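You operate a simulated robot arm through the tools that you are given. There is no shell and no other tool.

You run a simulated robot arm. Do the job below in one go: nothing can be reset, and whatever is moved stays where it is left.

## Task
Find the scratched plate under the lamp, mark it in blue crayon and put it in the orange sliding tray.
Fine: the scratches show only with the black bench lamp on (yellow switch); wax along its paper strip; crayon back in its cup; lamp off at the end.

The check looks at the end state, three seconds after you hand in, the way a careful person would. Anything else that was tipped, shoved, dropped, spilled or broken makes it a failure.

## Robot
A 7-joint arm with a two-finger parallel gripper, fixed in place. Base frame: the origin is on the floor under the middle of its stand, x ahead of it, y to its left, z up; the work surface is at about z = 85. Lengths are in cm, angles in rad, forces in N, time in s.
It reaches about 152.4 cm from its shoulder. Its first joint turns from -2.601 to 2.601 rad. Payload 3.5 kg.
The tool frame sits at the grasp point between the pads (the TCP): z along the fingers, y along the line on which they close. The tips reach 2.3 cm beyond it. Largest opening 9.4 cm; finger width 3.8, thickness 1; the body of the gripper, 5.4 by 9.6 cm, starts 3.9 cm behind the TCP.
Orientation is that of the tool frame in the base frame, as a unit quaternion [w, x, y, z]. With the fingers straight down and closing along the base's y, the tool's x points along the base's -x, its y along +y and its z along -z.

## Interface
- The arm moves only by the tool step_arm. Its argument "series" is one flat list of numbers, 7 for each row, row after row: the turn, a rotation vector about the tool's x, y, z in rad, then the shift along the tool's x, y, z in cm, then the closure in counts, from 0 (fully open) to 255 (shut). In form: [ax, ay, az, tx, ty, tz, claw, ax, ay, az, tx, ty, tz, claw, ...]. A call has 1 to 20 rows; each row shifts and turns the commanded pose from where the row before left it, along the tool's axes as they then stand. Rows are played at 5 a second. More than 5 cm and 0.15 rad between two rows, or a gripper value outside its range, and nothing of the call is played. A pose out of reach is approached as far as the arm can. The call stops where the force on the tool passes 90 N (or 10 N more than at its start, if that is more) or the arm is blocked; 0.2 s more then pass. The fingers move at their own pace (about 15.3 cm/s each) and stop on an object; they squeeze with about 28 N. The grip force told is the motor's: it shows also when the fingers shut on nothing. Time passes only in rows, and 0.2 s behind the last, so rows that do not move let the fingers close. The reply holds the time, the measured pose of the TCP, the force on the tool along the base axes, the opening and the grip force, in the units named above and with some noise, with the torque about the TCP (base axes, N m) and any sound that the robot's microphone picked up.
- Cameras (640 x 400 px; columns grow to the right, rows downward): "scene" is fixed at [5.22, -65.14, 159.18]; the picture's right is [0.89, -0.46, 0.00], its down [-0.14, -0.26, -0.95] and it looks along [0.44, 0.85, -0.30] (base axes); focal length 346 px, centre (320, 200). "wrist" rides on the gripper at [8.6, 1.6, -7.5] in the tool frame; the picture's right is [-0.18, 0.98, 0.00], its down [-0.58, -0.11, -0.81] and it looks along [-0.79, -0.15, 0.59] (tool axes); focal length 243 px, centre (320, 200). There is no depth. A picture from a camera that has moved, and an enlarged one, comes with that camera's place and axes in the base frame and with its lens.
- camera(camera): a new picture of that camera. The clock stands still meanwhile.
- enlarge(camera, box): a new picture of the part [left, top, right, bottom] of that camera's present view, enlarged. The clock stands still meanwhile.
- close_job(): hands the job in; it is judged then, once.

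Nothing tells you positions but the pictures and the camera data. Unless the task says otherwise, let go and move clear before handing in.

The tools are called after "Call:" as name(argument=value, ...) on one line, values as JSON. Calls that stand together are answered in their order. step_arm: Moves the arm, as the interface text tells. Its arguments: {"type":"object","properties":{"series":{"type":"array","items":{"type":"number"}}},"required":["series"]} The other tools are called the same way: camera (camera) takes a picture; enlarge (camera, box) takes an enlarged picture of a part of a camera's view; close_job () hands the job in.

At the start:

```text
time: 0.0
position: [76.98, 78.15, 116.42]
orientation: [0.0, 0.001, 1.0, 0.0]
contact_force: [0.1, 0.3, -0.1]
moment: [0.0, 0.01, 0.03]
opening: 9.37
gripper_force: 0.0
```

scene: 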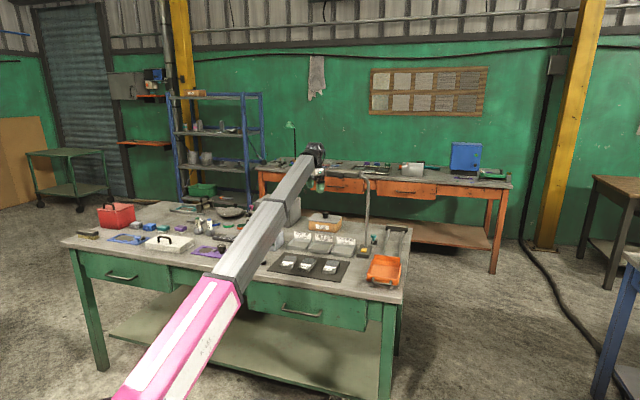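
wrist: 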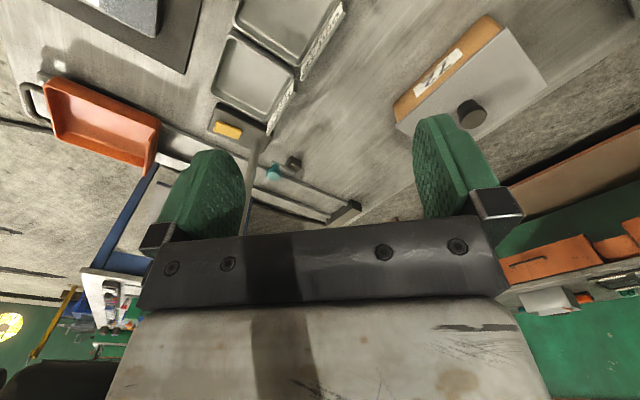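

I see a green bench with plates on a dark mat, trays, an orange tray at the right end, and a yellow switch near it. First I take enlarged pictures to locate the plates, lamp, crayon cup and tray.

Call:
enlarge(camera="scene", box=[250, 180, 420, 300])

Call:
enlarge(camera="scene", box=[60, 180, 260, 300])

Call:
enlarge(camera="wrist", box=[0, 0, 400, 240])

```text
3.33 times, centred on (335, 240) of scene
camera zoom: at [5.22, -65.14, 159.18], right [0.89, -0.46, 0.0], down [-0.14, -0.26, -0.95], along [0.44, 0.85, -0.3], focal length 1152 px, centre (270, 67)
```

zoom: 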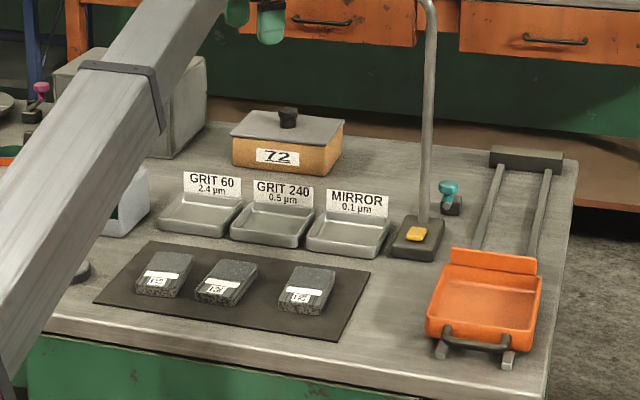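

```text
3.20 times, centred on (160, 240) of scene
camera zoom: at [5.22, -65.14, 159.18], right [0.89, -0.46, 0.0], down [-0.14, -0.26, -0.95], along [0.44, 0.85, -0.3], focal length 1106 px, centre (832, 72)
```

zoom: 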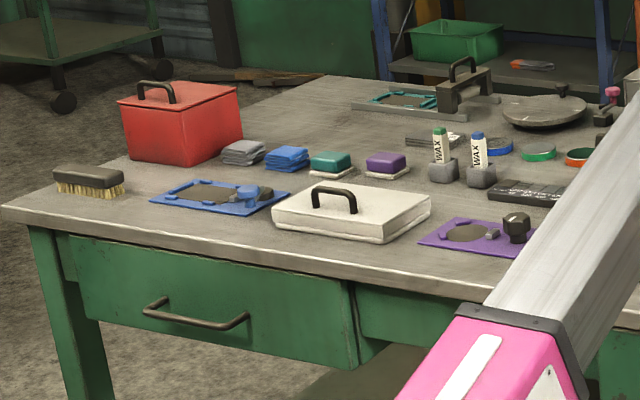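

```text
1.60 times, centred on (200, 120) of wrist
camera zoom: at [68.31, 79.71, 123.93], right [0.18, 0.98, 0.0], down [0.58, -0.11, 0.81], along [0.79, -0.15, -0.59], focal length 388 px, centre (512, 328)
```

zoom: 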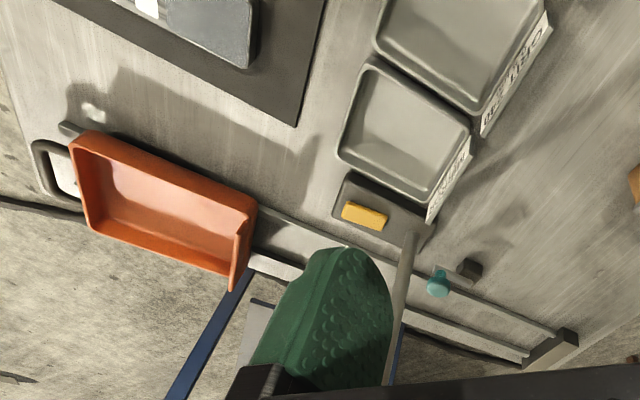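

Plates sit on a dark mat with labelled grit trays behind it; the yellow switch is on a lamp base with a tall pole whose head may be near the gripper. I look closer there before moving anything.

Call:
enlarge(camera="scene", box=[280, 130, 400, 205])

Call:
enlarge(camera="scene", box=[170, 180, 270, 260])

Call:
enlarge(camera="wrist", box=[320, 0, 640, 200])

Call:
enlarge(camera="scene", box=[255, 240, 355, 300])

```text
5.33 times, centred on (340, 168) of scene
camera zoom: at [5.22, -65.14, 159.18], right [0.89, -0.46, 0.0], down [-0.14, -0.26, -0.95], along [0.44, 0.85, -0.3], focal length 1843 px, centre (213, 373)
```

zoom: 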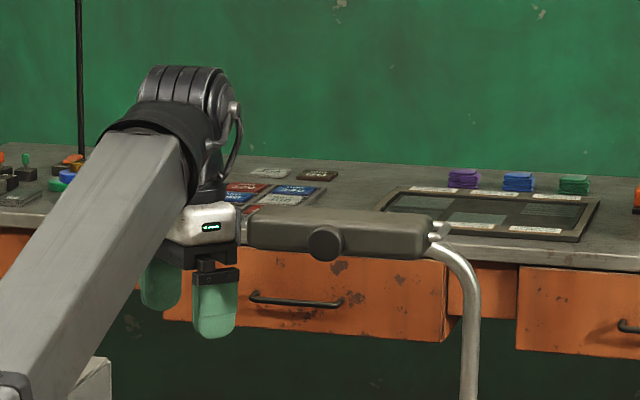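

```text
5.00 times, centred on (220, 220) of scene
camera zoom: at [5.22, -65.14, 159.18], right [0.89, -0.46, 0.0], down [-0.14, -0.26, -0.95], along [0.44, 0.85, -0.3], focal length 1728 px, centre (820, 100)
```

zoom: 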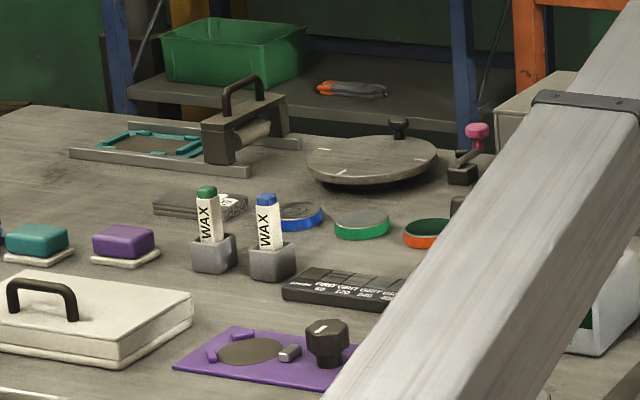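

```text
2.00 times, centred on (480, 100) of wrist
camera zoom: at [68.31, 79.71, 123.93], right [0.18, 0.98, 0.0], down [0.58, -0.11, 0.81], along [0.79, -0.15, -0.59], focal length 485 px, centre (0, 400)
```

zoom: 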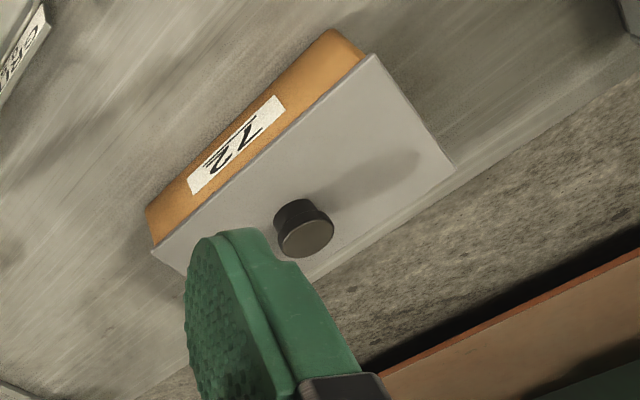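

```text
6.40 times, centred on (305, 270) of scene
camera zoom: at [5.22, -65.14, 159.18], right [0.89, -0.46, 0.0], down [-0.14, -0.26, -0.95], along [0.44, 0.85, -0.3], focal length 2212 px, centre (416, -248)
```

zoom: 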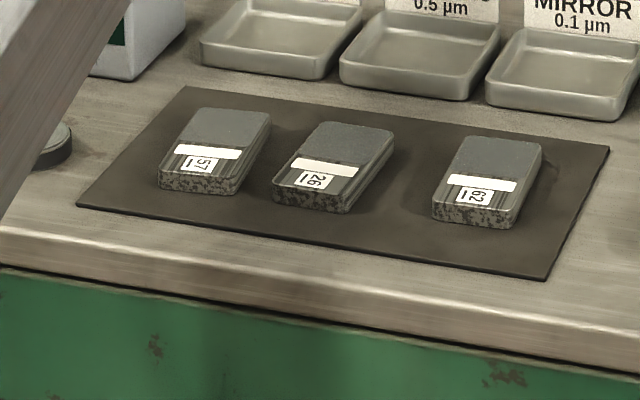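

The lamp's dark head hangs just beyond the gripper (around x 81–96, y 66–76, z ~120), and the arm hides part of the bench. I raise straight up first, then look again.

Call:
step_arm(series=[0, 0, 0, 0, 0, -3, 0, 0, 0, 0, 0, 0, -4, 0, 0, 0, 0, 0, 0, -4, 0, 0, 0, 0, 0, 0, -4, 0, 0, 0, 0, 0, 0, -4, 0, 0, 0, 0, 0, 0, -4, 0])

Call:
camera(camera="scene")

Call:
camera(camera="wrist")

```text
time: 1.4
position: [78.42, 79.45, 135.79]
orientation: [0.017, -0.001, 1.0, 0.016]
contact_force: [-1.1, 0.8, -0.2]
moment: [0.0, 0.0, 0.02]
opening: 9.41
gripper_force: 0.0
out of reach, approached as far as the arm can: row 4, 5, 6
```

```text
taken
```

scene: 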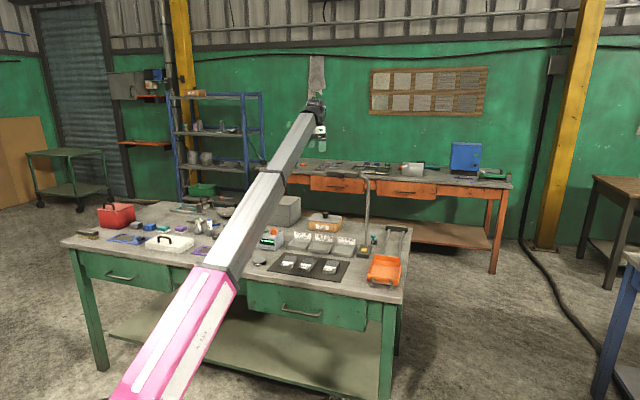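

```text
taken
camera wrist: at [69.43, 80.79, 142.91], right [0.18, 0.98, 0.04], down [0.55, -0.14, 0.82], along [0.81, -0.13, -0.57], focal length 243 px, centre (320, 200)
```

wrist: 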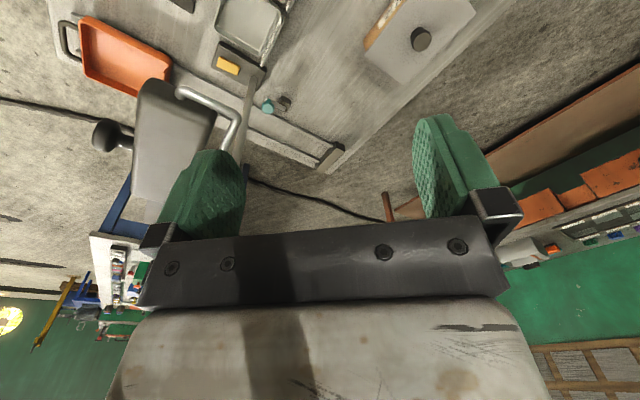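

The lamp head is now visible below the gripper in the wrist view, with its tube and a ball knob. I zoom in to understand its shape before retreating.

Call:
enlarge(camera="wrist", box=[60, 0, 320, 220])

Call:
enlarge(camera="scene", box=[270, 155, 400, 255])

Call:
enlarge(camera="scene", box=[220, 190, 340, 290])

```text
1.82 times, centred on (190, 110) of wrist
camera zoom: at [69.43, 80.79, 142.91], right [0.18, 0.98, 0.04], down [0.55, -0.14, 0.82], along [0.81, -0.13, -0.57], focal length 441 px, centre (556, 364)
```

zoom: 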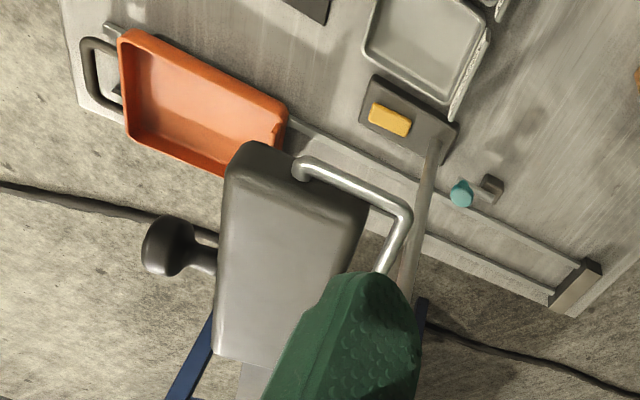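

```text
4.00 times, centred on (335, 205) of scene
camera zoom: at [5.22, -65.14, 159.18], right [0.89, -0.46, 0.0], down [-0.14, -0.26, -0.95], along [0.44, 0.85, -0.3], focal length 1382 px, centre (260, 180)
```

zoom: 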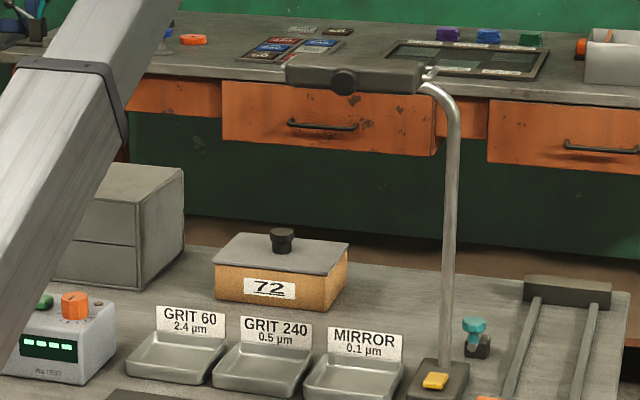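

```text
4.00 times, centred on (280, 240) of scene
camera zoom: at [5.22, -65.14, 159.18], right [0.89, -0.46, 0.0], down [-0.14, -0.26, -0.95], along [0.44, 0.85, -0.3], focal length 1382 px, centre (480, 40)
```

zoom: 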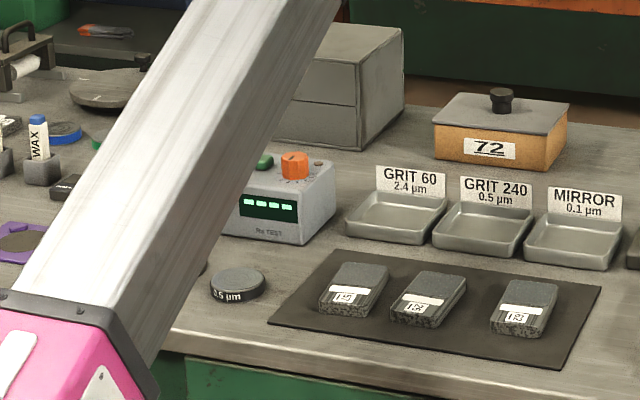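

The lamp head is a slab at about x 77–92, y 56–70, z ≈ 120–125 with a ball knob on its front side. I retreat diagonally toward the base at height to get a clear view.

Call:
step_arm(series=[0, 0, 0, 3.4, -3.4, 0, 0, 0, 0, 0, 3.4, -3.4, 0, 0, 0, 0, 0, 3.4, -3.4, 0, 0, 0, 0, 0, 3.4, -3.4, 0, 0, 0, 0, 0, 3.4, -3.4, 0, 0, 0, 0, 0, 3.4, -3.4, 0, 0, 0, 0, 0, 3.4, -3.4, 0, 0, 0, 0, 0, 3.4, -3.4, 0, 0, 0, 0, 0, 3.4, -3.4, 0, 0])

Call:
camera(camera="scene")

Call:
camera(camera="wrist")

```text
time: 3.4
position: [55.07, 55.59, 117.07]
orientation: [0.013, 0.0, 1.0, 0.011]
contact_force: [-0.2, 0.8, 0.3]
moment: [0.01, 0.01, 0.02]
opening: 9.42
gripper_force: 0.1
out of reach, approached as far as the arm can: row 1, 2, 3, 4, 5, 6, 7, 8, 9
```

```text
taken
```

scene: 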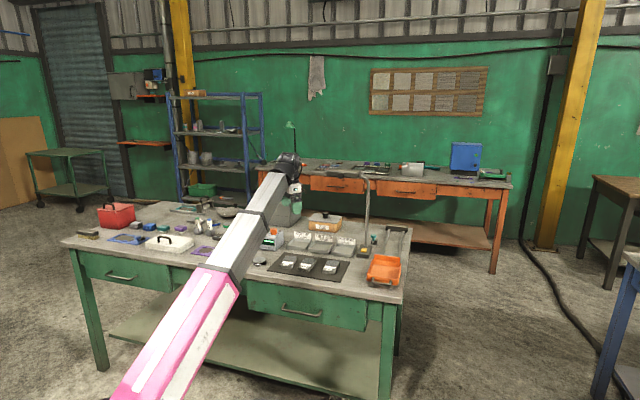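

```text
taken
camera wrist: at [46.17, 56.94, 124.24], right [0.18, 0.98, 0.03], down [0.56, -0.13, 0.82], along [0.81, -0.13, -0.57], focal length 243 px, centre (320, 200)
```

wrist: 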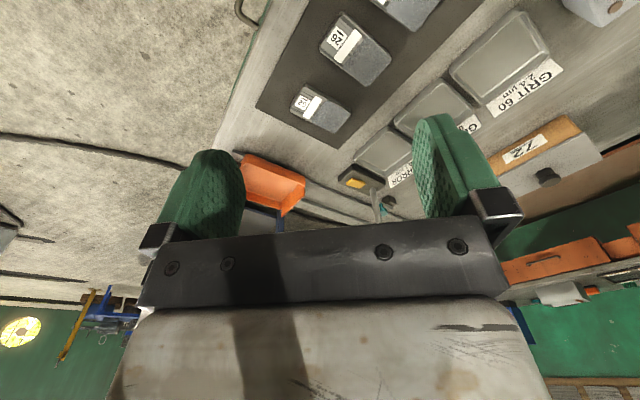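

Everything on the front part of the bench is visible: three plates on the mat, the trays, lamp base, orange tray. The reply says the raised pose was out of reach, so I lower the command to find a comfortable pose.

Call:
step_arm(series=[0, 0, 0, 0, 0, 4.4, 0, 0, 0, 0, 0, 0, 4.4, 0, 0, 0, 0, 0, 0, 4.4, 0, 0, 0, 0, 0, 0, 4.4, 0])

Call:
camera(camera="scene")

```text
time: 4.4
position: [55.09, 55.68, 99.31]
orientation: [0.0, -0.001, 1.0, 0.001]
contact_force: [-0.4, 0.2, -0.9]
moment: [0.02, 0.01, -0.01]
opening: 9.39
gripper_force: 0.0
```

```text
taken
```

scene: 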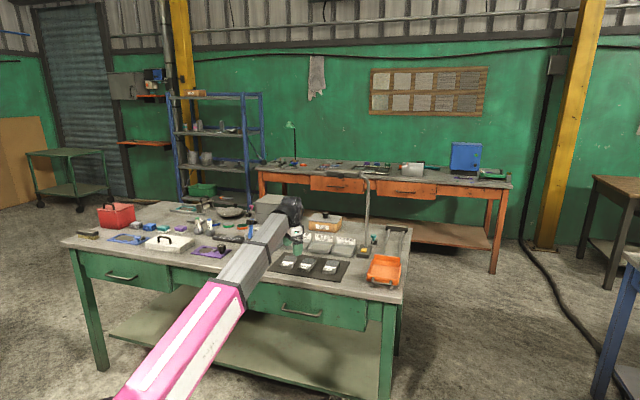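

Now the arm is low near the front of the mat (z 99), clear above the plates. I take close pictures to locate plates and lamp base precisely.

Call:
camera(camera="wrist")

Call:
enlarge(camera="scene", box=[340, 220, 420, 290])

Call:
enlarge(camera="scene", box=[180, 200, 260, 260])

```text
taken
camera wrist: at [46.48, 57.23, 106.8], right [0.18, 0.98, 0.0], down [0.58, -0.11, 0.81], along [0.79, -0.15, -0.59], focal length 243 px, centre (320, 200)
```

wrist: 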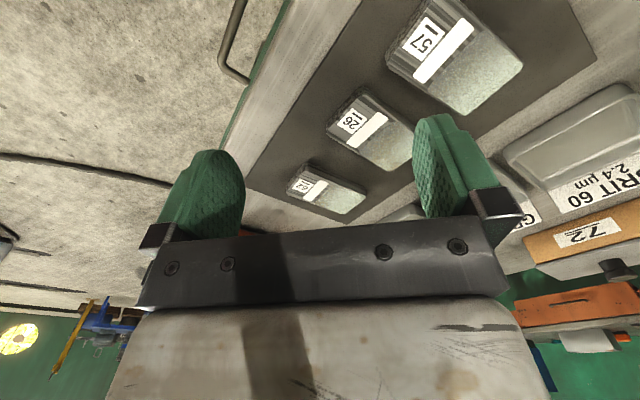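

```text
5.71 times, centred on (380, 255) of scene
camera zoom: at [5.22, -65.14, 159.18], right [0.89, -0.46, 0.0], down [-0.14, -0.26, -0.95], along [0.44, 0.85, -0.3], focal length 1975 px, centre (-23, -114)
```

zoom: 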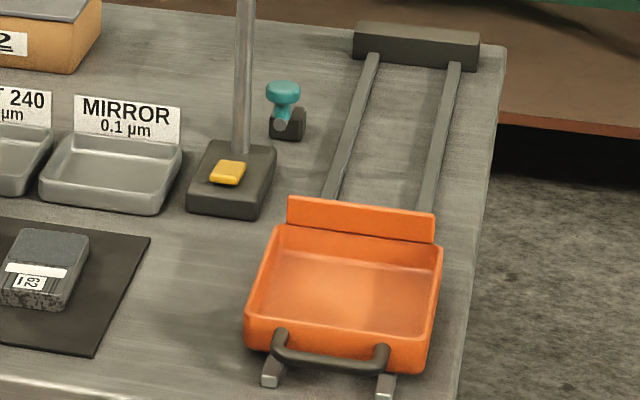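

```text
6.67 times, centred on (220, 230) of scene
camera zoom: at [5.22, -65.14, 159.18], right [0.89, -0.46, 0.0], down [-0.14, -0.26, -0.95], along [0.44, 0.85, -0.3], focal length 2304 px, centre (987, 0)
```

zoom: 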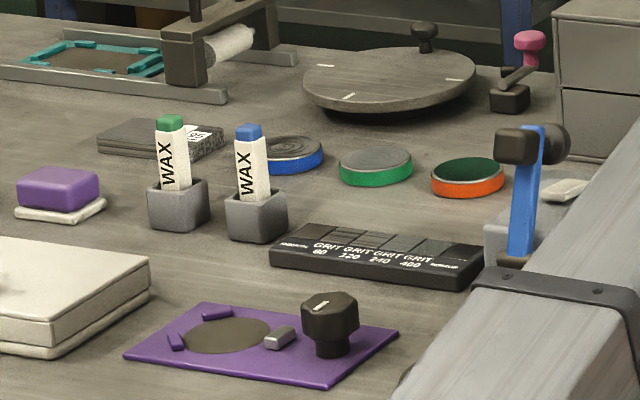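

In the bench frame (45° to the base axes) the plates sit at depth ~85, the switch at about [92.4, 58.3, 87.6], pole behind it. I turn the tool 45° to align with the bench, while rising a bit, for a better look at the plates in the unlit state.

Call:
step_arm(series=[0, 0, -0.131, 0, 0, -1.5, 0, 0, 0, -0.131, 0, 0, -1.5, 0, 0, 0, -0.131, 0, 0, -1.5, 0, 0, 0, -0.131, 0, 0, -1.5, 0, 0, 0, -0.131, 0, 0, -1.5, 0, 0, 0, -0.1304, 0, 0, -1.5, 0])

Call:
camera(camera="wrist")

Call:
camera(camera="scene")

```text
time: 5.8
position: [55.46, 55.89, 108.17]
orientation: [0.011, -0.352, 0.936, 0.004]
contact_force: [0.7, 0.8, -2.6]
moment: [0.08, -0.09, -0.01]
opening: 9.4
gripper_force: 0.0
stopped in row 6: the force on the tool passed its limit at 117 N (the readings are from after the stop); the commanded pose is now the measured one
```

```text
taken
camera wrist: at [47.68, 51.26, 115.3], right [-0.51, 0.86, 0.0], down [0.5, 0.29, 0.82], along [0.7, 0.42, -0.57], focal length 243 px, centre (320, 200)
```

wrist: 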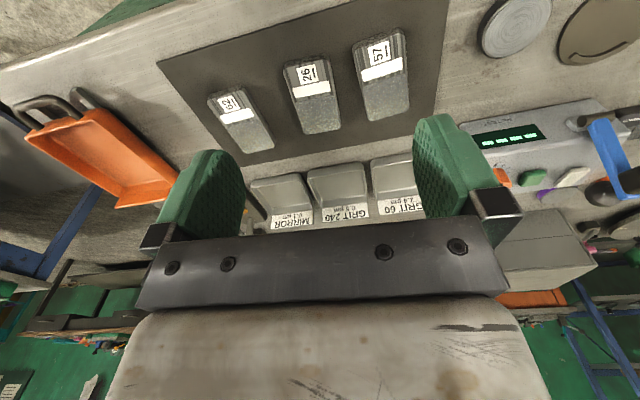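

```text
taken
```

scene: 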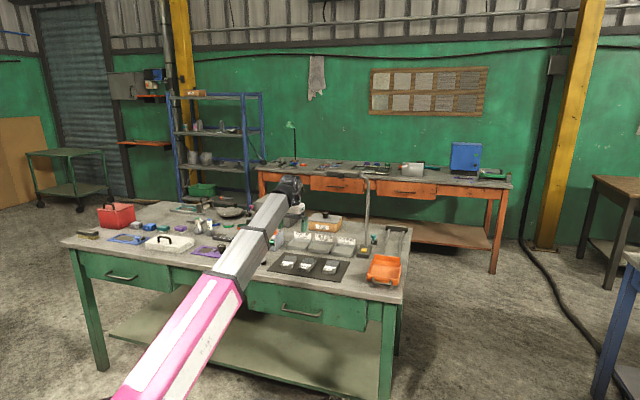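

The move stopped on a 117 N force reading although nothing should be near; I check around the gripper for what it touched.

Call:
enlarge(camera="scene", box=[225, 165, 385, 265])

Call:
enlarge(camera="wrist", box=[140, 0, 480, 220])

```text
4.00 times, centred on (305, 215) of scene
camera zoom: at [5.22, -65.14, 159.18], right [0.89, -0.46, 0.0], down [-0.14, -0.26, -0.95], along [0.44, 0.85, -0.3], focal length 1382 px, centre (380, 140)
```

zoom: 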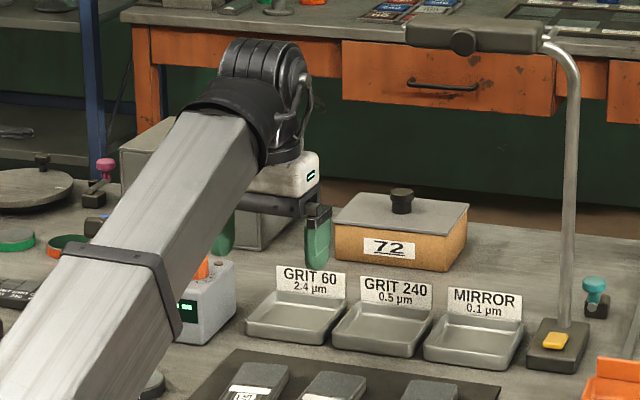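

```text
1.82 times, centred on (310, 110) of wrist
camera zoom: at [47.68, 51.26, 115.3], right [-0.51, 0.86, 0.0], down [0.5, 0.29, 0.82], along [0.7, 0.42, -0.57], focal length 441 px, centre (338, 364)
```

zoom: 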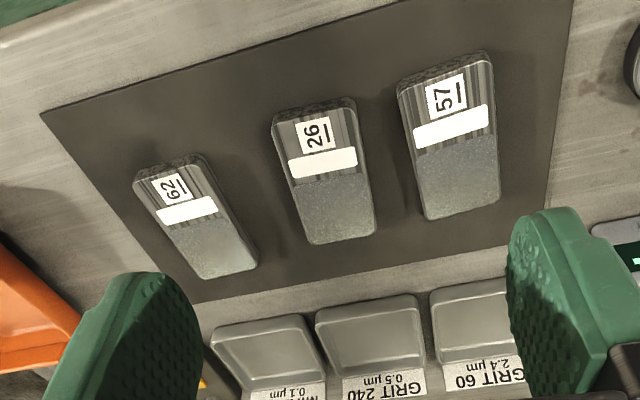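

Nothing is touched: the gripper is in free air, so the stop was likely the wrist folding against its own forearm. I tilt the fingers outward, which unfolds the wrist and is also how I want to approach the switch under the lamp head.

Call:
step_arm(series=[0, -0.125, 0, 0, 0, 0, 0, 0, -0.125, 0, 0, 0, 0, 0, 0, -0.125, 0, 0, 0, 0, 0, 0, -0.125, 0, 0, 0, 0, 0, 0, -0.125, 0, 0, 0, 0, 0])

Call:
camera(camera="wrist")

```text
time: 7.0
position: [55.41, 55.93, 108.04]
orientation: [0.299, -0.333, 0.887, 0.111]
contact_force: [-0.6, -0.5, -0.4]
moment: [0.0, 0.01, -0.02]
opening: 9.39
gripper_force: 0.0
```

```text
taken
camera wrist: at [45.73, 49.52, 108.77], right [-0.54, 0.84, 0.11], down [0.05, -0.1, 0.99], along [0.84, 0.54, 0.01], focal length 243 px, centre (320, 200)
```

wrist: 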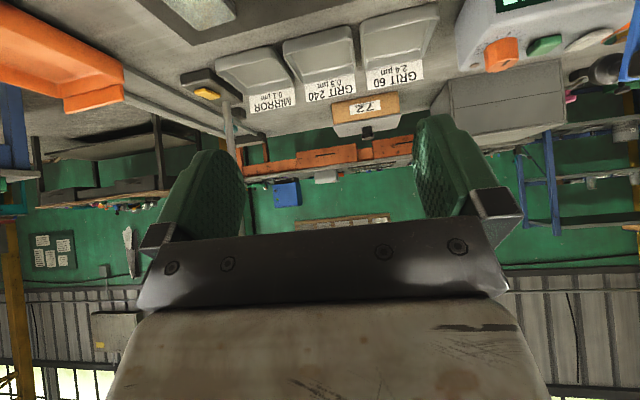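

Now the tilted view is clear and unblocked. I move to a pre-press point about 8 cm short of the switch along the tool axis, fingers closing, then check by camera.

Call:
step_arm(series=[0, 0, 0, -1.511, -2.5, 2.27, 255, 0, 0, 0, -1.511, -2.5, 2.27, 255, 0, 0, 0, -1.511, -2.5, 2.27, 255, 0, 0, 0, -1.511, -2.5, 2.27, 255, 0, 0, 0, -1.511, -2.5, 2.27, 255, 0, 0, 0, -1.511, -2.5, 2.27, 255, 0, 0, 0, -1.511, -2.5, 2.27, 255, 0, 0, 0, -1.511, -2.5, 2.27, 255, 0, 0, 0, -1.511, -2.5, 2.27, 255])

Call:
camera(camera="wrist")

Call:
enlarge(camera="scene", box=[290, 165, 430, 295])

```text
time: 9.0
position: [87.78, 54.11, 99.94]
orientation: [0.297, -0.334, 0.888, 0.112]
contact_force: [-0.3, -1.1, -0.1]
moment: [0.04, -0.01, 0.0]
opening: 0.02
gripper_force: 27.5
```

```text
taken
camera wrist: at [78.13, 47.78, 100.65], right [-0.54, 0.84, 0.11], down [0.06, -0.1, 0.99], along [0.84, 0.54, 0.01], focal length 243 px, centre (320, 200)
```

wrist: 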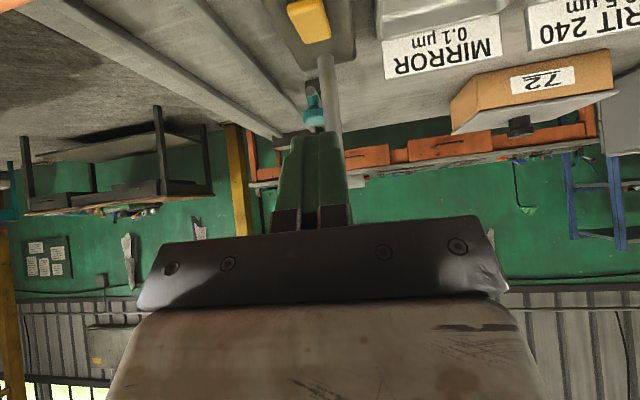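

```text
3.08 times, centred on (360, 230) of scene
camera zoom: at [5.22, -65.14, 159.18], right [0.89, -0.46, 0.0], down [-0.14, -0.26, -0.95], along [0.44, 0.85, -0.3], focal length 1063 px, centre (197, 108)
```

zoom: 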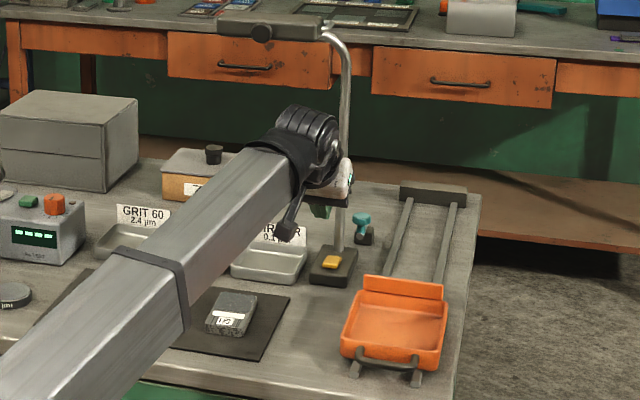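

The switch reads at [92.5, 58.0, 87.8] from this view too, agreeing with the earlier estimate. I advance to just above it and stop to check.

Call:
step_arm(series=[0, 0, 0, -0.422, -0.01, 2.8, 255, 0, 0, 0, -0.422, -0.01, 2.8, 255, 0, 0, 0, -0.422, -0.01, 2.8, 255, 0, 0, 0, 0.604, 0, 0.795, 255, 0, 0, 0, 0.604, 0, 0.795, 255])

Call:
camera(camera="wrist")

Call:
enlarge(camera="scene", box=[320, 190, 420, 270])

```text
time: 10.2
position: [92.47, 58.07, 92.04]
orientation: [0.297, -0.333, 0.888, 0.11]
contact_force: [-0.4, -0.1, 0.1]
moment: [0.0, -0.05, 0.0]
opening: 0.0
gripper_force: 28.2
```

```text
taken
camera wrist: at [82.6, 51.77, 92.74], right [-0.54, 0.84, 0.11], down [0.06, -0.09, 0.99], along [0.84, 0.54, 0.0], focal length 243 px, centre (320, 200)
```

wrist: 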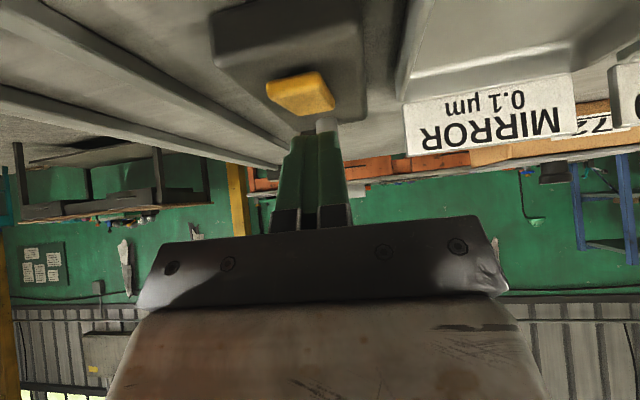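

```text
5.00 times, centred on (370, 230) of scene
camera zoom: at [5.22, -65.14, 159.18], right [0.89, -0.46, 0.0], down [-0.14, -0.26, -0.95], along [0.44, 0.85, -0.3], focal length 1728 px, centre (70, 50)
```

zoom: 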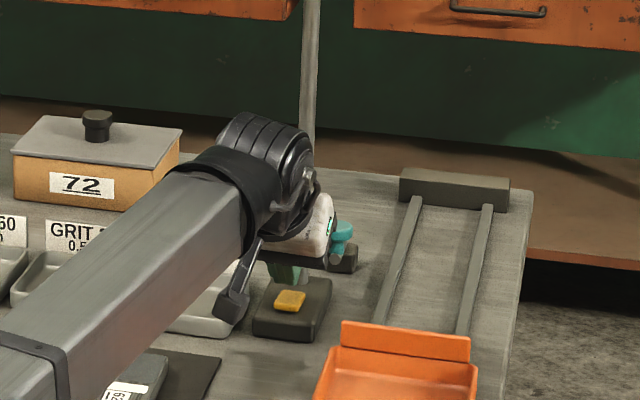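

The fingertip is just above and slightly behind the switch (now read at about [91.8, 57.3, 88.0]). I back up 1 cm and lower in half-centimetre steps, watching force and sound.

Call:
step_arm(series=[0, 0, 0, 0.786, -0.07, -0.597, 255, 0, 0, 0, 0.302, 0, 0.398, 255, 0, 0, 0, 0.302, 0, 0.398, 255])

Call:
enlarge(camera="wrist", box=[200, 0, 440, 200])

Call:
enlarge(camera="scene", box=[350, 230, 400, 265])

```text
time: 11.0
position: [91.53, 57.4, 91.02]
orientation: [0.297, -0.333, 0.888, 0.111]
contact_force: [0.5, 0.9, 0.6]
moment: [0.0, 0.0, -0.01]
opening: 0.0
gripper_force: 28.1
heard: click
```

```text
2.00 times, centred on (320, 100) of wrist
camera zoom: at [81.88, 51.07, 91.73], right [-0.54, 0.84, 0.11], down [0.06, -0.09, 0.99], along [0.84, 0.54, 0.0], focal length 485 px, centre (320, 400)
```

zoom: 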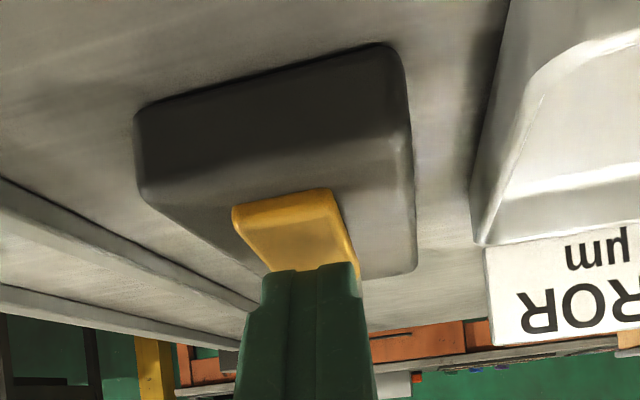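

```text
11.43 times, centred on (375, 248) of scene
camera zoom: at [5.22, -65.14, 159.18], right [0.89, -0.46, 0.0], down [-0.14, -0.26, -0.95], along [0.44, 0.85, -0.3], focal length 3950 px, centre (-309, -343)
```

zoom: 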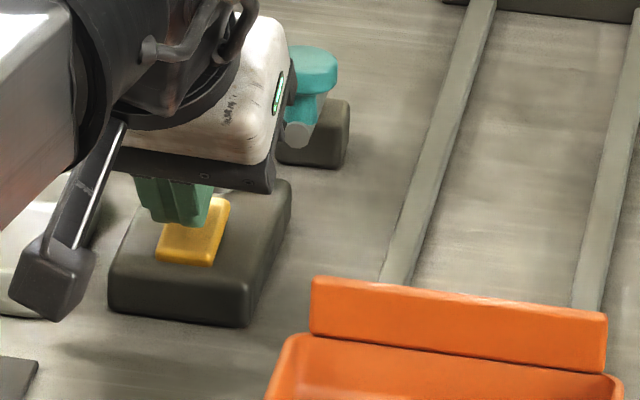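

I heard a click, and the surface near the MIRROR tray looks brighter. I back off upward and look at the lamp and the plates.

Call:
step_arm(series=[0, 0, 0, -0.604, 0, -0.795, 255, 0, 0, 0, -1.208, 0, -1.59, 255, 0, 0, 0, 0, 0, -4, 255, 0, 0, 0, 0, 0, -4, 255])

Call:
camera(camera="scene")

Call:
enlarge(camera="scene", box=[270, 160, 410, 290])

```text
time: 12.0
position: [87.95, 54.25, 100.49]
orientation: [0.297, -0.334, 0.888, 0.111]
contact_force: [-0.1, 0.1, 0.6]
moment: [0.01, -0.01, 0.01]
opening: 0.0
gripper_force: 28.9
```

```text
taken
```

scene: 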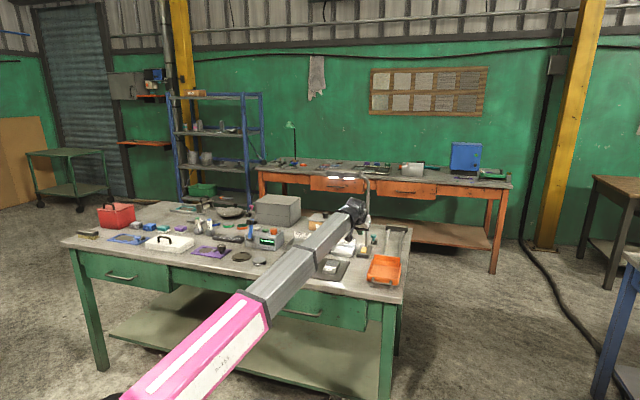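

```text
3.08 times, centred on (340, 225) of scene
camera zoom: at [5.22, -65.14, 159.18], right [0.89, -0.46, 0.0], down [-0.14, -0.26, -0.95], along [0.44, 0.85, -0.3], focal length 1063 px, centre (258, 123)
```

zoom: 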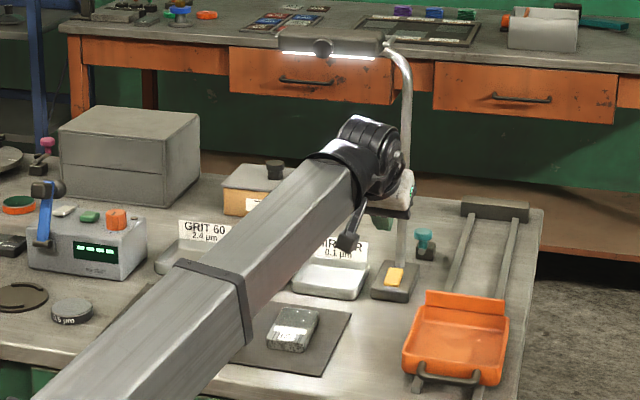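

The lamp's underside strip is lit. I go back over the front of the mat and tilt the camera down to inspect the three plates.

Call:
step_arm(series=[0, 0, 0, 1.511, 2.5, -2.27, 255, 0, 0, 0, 1.511, 2.5, -2.27, 255, 0, 0, 0, 1.511, 2.5, -2.27, 255, 0, 0, 0, 1.511, 2.5, -2.27, 255, 0, 0, 0, 1.511, 2.5, -2.27, 255, 0, 0, 0, 1.511, 2.5, -2.27, 255, 0, 0, 0, 1.511, 2.5, -2.27, 255, 0, 0, 0, 1.511, 2.5, -2.27, 255, 0, 0, 0, 1.511, 2.5, -2.27, 255, 0, 0.12, 0, 0, 0, 0, 255, 0, 0.12, 0, 0, 0, 0, 255, 0, 0.12, 0, 0, 0, 0, 255, 0, 0.12, 0, 0, 0, 0, 255])

Call:
camera(camera="wrist")

Call:
enlarge(camera="wrist", box=[180, 0, 440, 160])

```text
time: 14.8
position: [55.83, 55.94, 108.5]
orientation: [0.076, -0.35, 0.933, 0.029]
contact_force: [-0.3, 0.3, 0.2]
moment: [-0.02, 0.01, -0.02]
opening: 0.03
gripper_force: 27.9
```

```text
taken
camera wrist: at [47.25, 50.69, 114.4], right [-0.51, 0.86, 0.03], down [0.4, 0.21, 0.89], along [0.76, 0.47, -0.45], focal length 243 px, centre (320, 200)
```

wrist: 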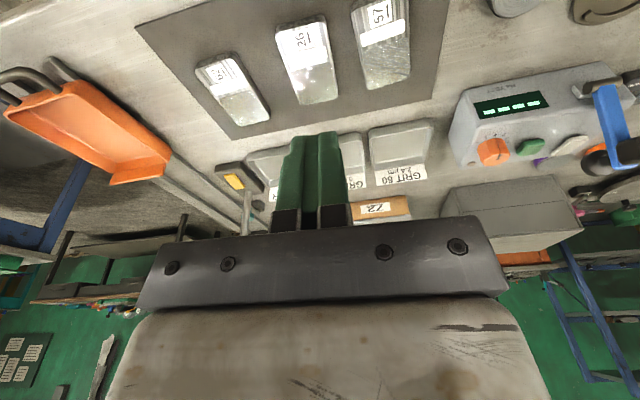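

```text
2.46 times, centred on (310, 80) of wrist
camera zoom: at [47.25, 50.69, 114.4], right [-0.51, 0.86, 0.03], down [0.4, 0.21, 0.89], along [0.76, 0.47, -0.45], focal length 597 px, centre (345, 495)
```

zoom: 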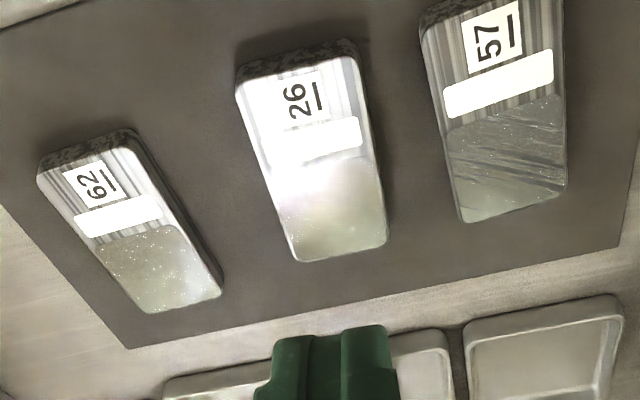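

Plate 57 shows parallel scratch lines in its dark half; 62 looks plain and 26 is partly in glare. I enlarge each and then check 26 from another angle.

Call:
enlarge(camera="wrist", box=[340, 0, 430, 100])

Call:
enlarge(camera="wrist", box=[260, 10, 350, 110])

Call:
enlarge(camera="wrist", box=[185, 40, 285, 140])

Call:
enlarge(camera="scene", box=[265, 245, 355, 285])

```text
4.00 times, centred on (385, 50) of wrist
camera zoom: at [47.25, 50.69, 114.4], right [-0.51, 0.86, 0.03], down [0.4, 0.21, 0.89], along [0.76, 0.47, -0.45], focal length 970 px, centre (60, 800)
```

zoom: 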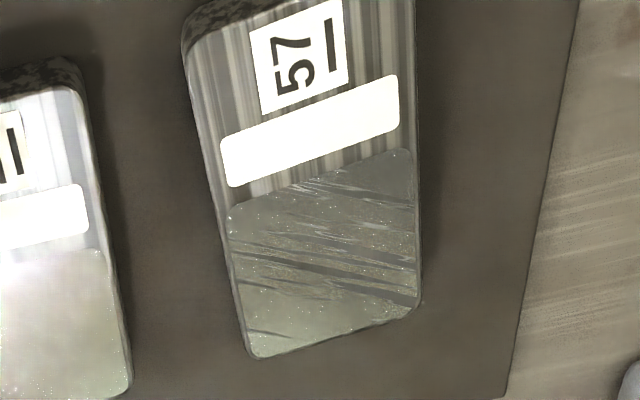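

```text
4.00 times, centred on (305, 60) of wrist
camera zoom: at [47.25, 50.69, 114.4], right [-0.51, 0.86, 0.03], down [0.4, 0.21, 0.89], along [0.76, 0.47, -0.45], focal length 970 px, centre (380, 760)
```

zoom: 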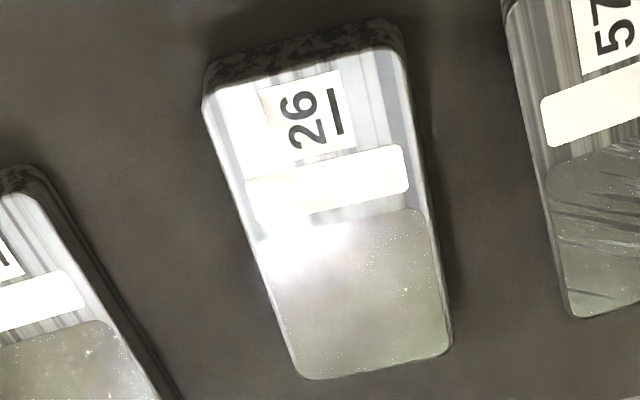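

```text
4.00 times, centred on (235, 90) of wrist
camera zoom: at [47.25, 50.69, 114.4], right [-0.51, 0.86, 0.03], down [0.4, 0.21, 0.89], along [0.76, 0.47, -0.45], focal length 970 px, centre (660, 640)
```

zoom: 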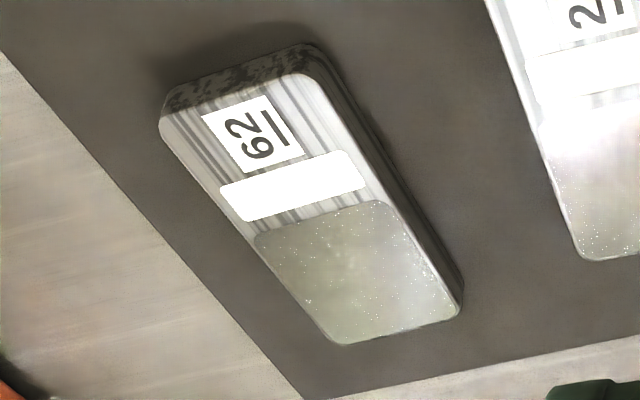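

```text
7.11 times, centred on (310, 265) of scene
camera zoom: at [5.22, -65.14, 159.18], right [0.89, -0.46, 0.0], down [-0.14, -0.26, -0.95], along [0.44, 0.85, -0.3], focal length 2458 px, centre (391, -262)
```

zoom: 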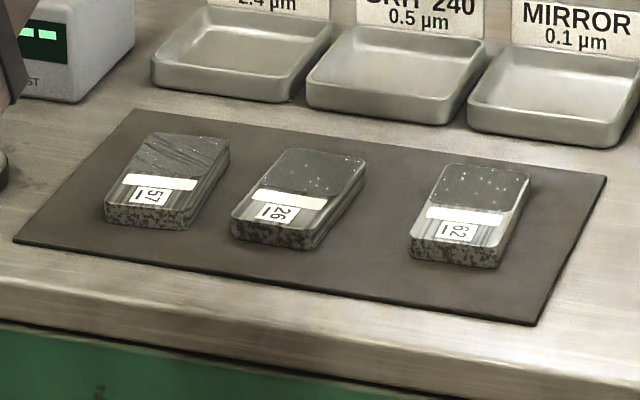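

Clear result: only plate 57 carries scratch lines; 26 and 62 show just specks. Next I go look at the blue crayon's cup on the left (about [31.7, 112.9]); I first tilt outward and turn toward it in place.

Call:
step_arm(series=[0, -0.11, 0, 0, 0, 0, 255, 0, -0.11, 0, 0, 0, 0, 255, 0, -0.11, 0, 0, 0, 0, 255, 0, -0.11, 0, 0, 0, 0, 255, -0.065, 0, -0.095, 0, 0, 0, 255, -0.065, 0, -0.095, 0, 0, 0, 255, -0.065, 0, -0.095, 0, 0, 0, 255, -0.065, 0, -0.095, 0, 0, 0, 255, -0.065, 0, -0.095, 0, 0, 0, 255])

Call:
camera(camera="wrist")

```text
time: 16.8
position: [55.71, 56.02, 108.44]
orientation: [0.238, -0.577, 0.761, 0.178]
contact_force: [-0.4, 0.0, -0.1]
moment: [-0.02, 0.01, -0.02]
opening: 0.0
gripper_force: 27.5
```

```text
taken
camera wrist: at [51.03, 45.46, 109.71], right [-0.91, 0.41, 0.1], down [0.11, -0.01, 0.99], along [0.41, 0.91, -0.04], focal length 243 px, centre (320, 200)
```

wrist: 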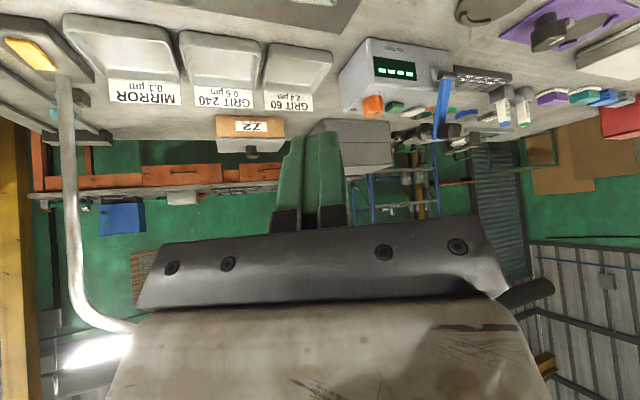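

Heading is now toward the crayon cups, visible at upper right. I translate over there at z ≈ 106 for a close look.

Call:
step_arm(series=[0, 0, 0, -2.175, 3.719, 1.775, 120, 0, 0, 0, -2.175, 3.719, 1.775, 120, 0, 0, 0, -2.175, 3.719, 1.775, 120, 0, 0, 0, -2.175, 3.719, 1.775, 120, 0, 0, 0, -2.175, 3.719, 1.775, 120, 0, 0, 0, -2.175, 3.719, 1.775, 120, 0, 0, 0, -2.175, 3.719, 1.775, 120, 0, 0, 0, -2.175, 3.719, 1.775, 120, 0, 0, 0, -2.175, 3.719, 1.775, 120, 0, 0, 0, -2.175, 3.719, 1.775, 120])

Call:
camera(camera="wrist")

Call:
camera(camera="scene")

```text
time: 19.0
position: [27.7, 93.29, 106.05]
orientation: [0.239, -0.576, 0.762, 0.177]
contact_force: [-0.4, 0.0, 0.2]
moment: [0.0, 0.01, 0.0]
opening: 5.0
gripper_force: 0.0
```

```text
taken
camera wrist: at [23.01, 82.73, 107.27], right [-0.9, 0.42, 0.1], down [0.11, -0.01, 0.99], along [0.41, 0.91, -0.04], focal length 243 px, centre (320, 200)
```

wrist: 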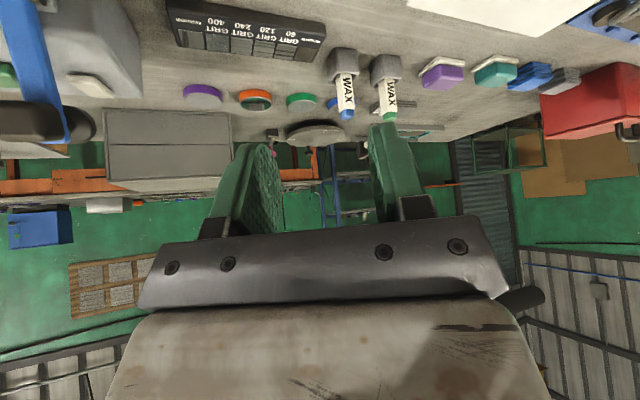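

```text
taken
```

scene: 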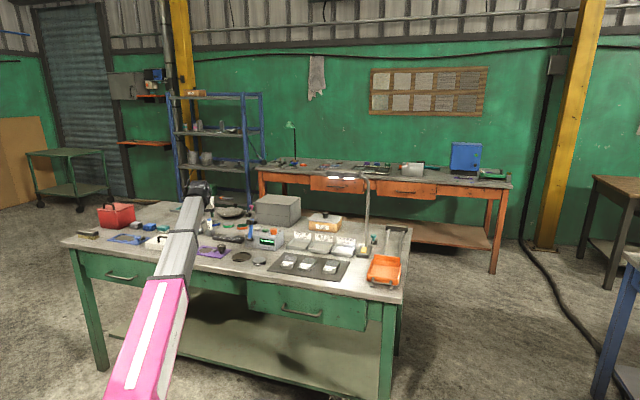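

Call:
enlarge(camera="wrist", box=[300, 30, 430, 140])

Call:
enlarge(camera="scene", box=[190, 200, 290, 270])

```text
3.64 times, centred on (365, 85) of wrist
camera zoom: at [23.01, 82.73, 107.27], right [-0.9, 0.42, 0.1], down [0.11, -0.01, 0.99], along [0.41, 0.91, -0.04], focal length 882 px, centre (156, 618)
```

zoom: 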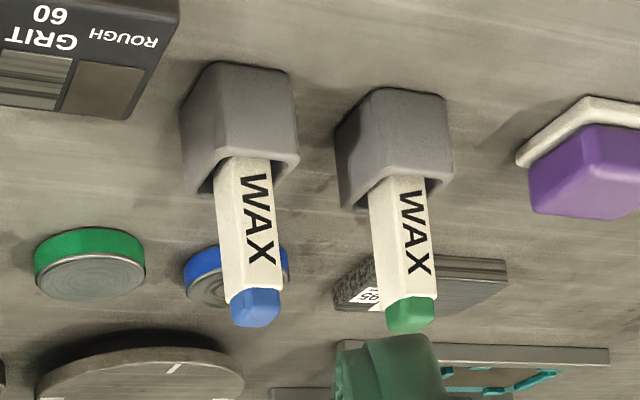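

```text
5.71 times, centred on (240, 235) of scene
camera zoom: at [5.22, -65.14, 159.18], right [0.89, -0.46, 0.0], down [-0.14, -0.26, -0.95], along [0.44, 0.85, -0.3], focal length 1975 px, centre (777, 0)
```

zoom: 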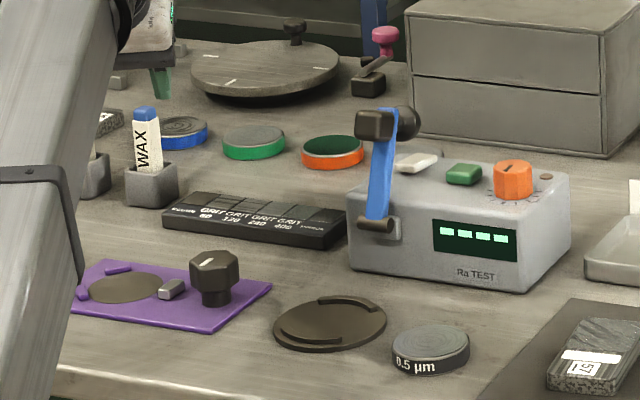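

The crayon is a square wax stick with its blue wax end up, standing in a small grey cup whose rim centre I read at [32.5, 116.7, 88], tip near z 94.5; cups are aligned with the bench. I plan to grip it nearly horizontally with the gripper rolled over so I can flip the blue end down later, so I now pitch up and start the roll in free air.

Call:
step_arm(series=[0, -0.115, 0, 0, 0, 0, 120, 0, -0.115, 0, 0, 0, 0, 120, 0, -0.115, 0, 0, 0, 0, 120, 0, -0.115, 0, 0, 0, 0, 120, 0, -0.115, 0, 0, 0, 0, 120, 0, 0, 0.14, 0, 0, 0, 120, 0, 0, 0.14, 0, 0, 0, 120, 0, 0, 0.14, 0, 0, 0, 120, 0, 0, 0.14, 0, 0, 0, 120])

```text
time: 21.0
position: [27.67, 93.12, 106.0]
orientation: [0.334, -0.298, 0.776, 0.444]
contact_force: [-0.3, -0.4, 0.6]
moment: [0.02, 0.03, 0.02]
opening: 4.99
gripper_force: 0.0
```

Rolling works so far; I continue to the full half turn.

Call:
step_arm(series=[0, 0, 0.1434, 0, 0, 0, 120, 0, 0, 0.1434, 0, 0, 0, 120, 0, 0, 0.1434, 0, 0, 0, 120, 0, 0, 0.1434, 0, 0, 0, 120, 0, 0, 0.1434, 0, 0, 0, 120, 0, 0, 0.1434, 0, 0, 0, 120, 0, 0, 0.1434, 0, 0, 0, 120, 0, 0, 0.1434, 0, 0, 0, 120, 0, 0, 0.1434, 0, 0, 0, 120])

```text
time: 23.0
position: [27.46, 93.09, 106.05]
orientation: [0.0, 0.228, 0.8, 0.556]
contact_force: [0.4, 0.0, 0.0]
moment: [0.01, 0.02, -0.01]
opening: 4.97
gripper_force: 0.1
```

Call:
step_arm(series=[0, 0, 0.1434, 0, 0, 0, 120, 0, 0, 0.1434, 0, 0, 0, 120, 0, 0, 0.1434, 0, 0, 0, 120, 0, 0, 0.1434, 0, 0, 0, 120, 0, 0, 0.1434, 0, 0, 0, 120, 0, 0, 0.1434, 0, 0, 0, 120, 0, 0, 0.1434, 0, 0, 0, 120, 0, 0, 0.1434, 0, 0, 0, 120, 0, 0, 0.1434, 0, 0, 0, 120])

Call:
camera(camera="wrist")

Call:
camera(camera="scene")

```text
time: 25.0
position: [27.67, 93.21, 105.91]
orientation: [-0.334, 0.664, 0.501, 0.444]
contact_force: [0.2, 0.6, 0.2]
moment: [0.0, -0.02, -0.01]
opening: 4.97
gripper_force: 0.1
```

```text
taken
camera wrist: at [28.11, 89.18, 116.88], right [0.93, -0.34, -0.17], down [-0.37, -0.9, -0.23], along [-0.07, 0.27, -0.96], focal length 243 px, centre (320, 200)
```

wrist: 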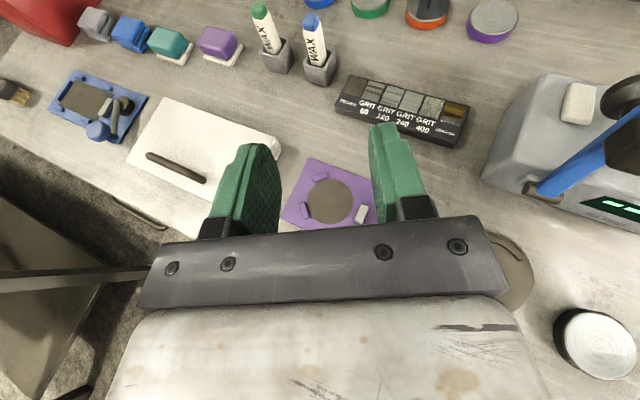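

```text
taken
```

scene: 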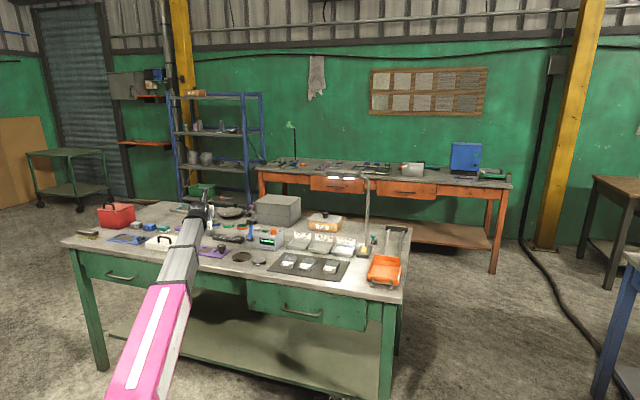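

The roll to 180° worked and the camera now looks down on the crayons: blue crayon at about [32.9, 116.4]. I turn the heading to 58°, pitch to 74° and move to a pre-grasp point ~10 cm short.

Call:
step_arm(series=[-0.129, 0, 0.0535, 0, 0, 0, 120, -0.129, 0, 0.0535, 0, 0, 0, 120, 0, 0.115, 0, 0, 0, 0, 120, 0, 0, 0, -1.0175, -1.96, 3.6175, 120, 0, 0, 0, -1.0175, -1.96, 3.6175, 120, 0, 0, 0, -1.0175, -1.96, 3.6175, 120, 0, 0, 0, -1.0175, -1.96, 3.6175, 120])

Call:
camera(camera="wrist")

Call:
camera(camera="scene")

```text
time: 26.6
position: [26.35, 106.72, 97.72]
orientation: [-0.369, 0.629, 0.49, 0.478]
contact_force: [-0.6, -0.1, -0.2]
moment: [-0.02, 0.0, 0.0]
opening: 4.96
gripper_force: 0.1
out of reach, approached as far as the arm can: row 1, 2, 5, 6, 7
```

```text
taken
camera wrist: at [26.57, 101.59, 108.11], right [0.94, -0.29, -0.17], down [-0.34, -0.88, -0.34], along [-0.05, 0.38, -0.92], focal length 243 px, centre (320, 200)
```

wrist: 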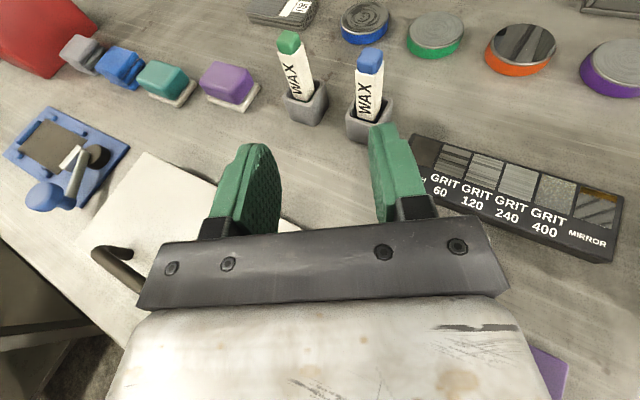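

```text
taken
```

scene: 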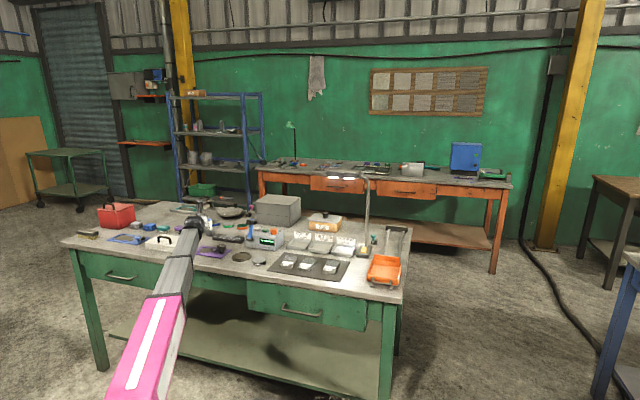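

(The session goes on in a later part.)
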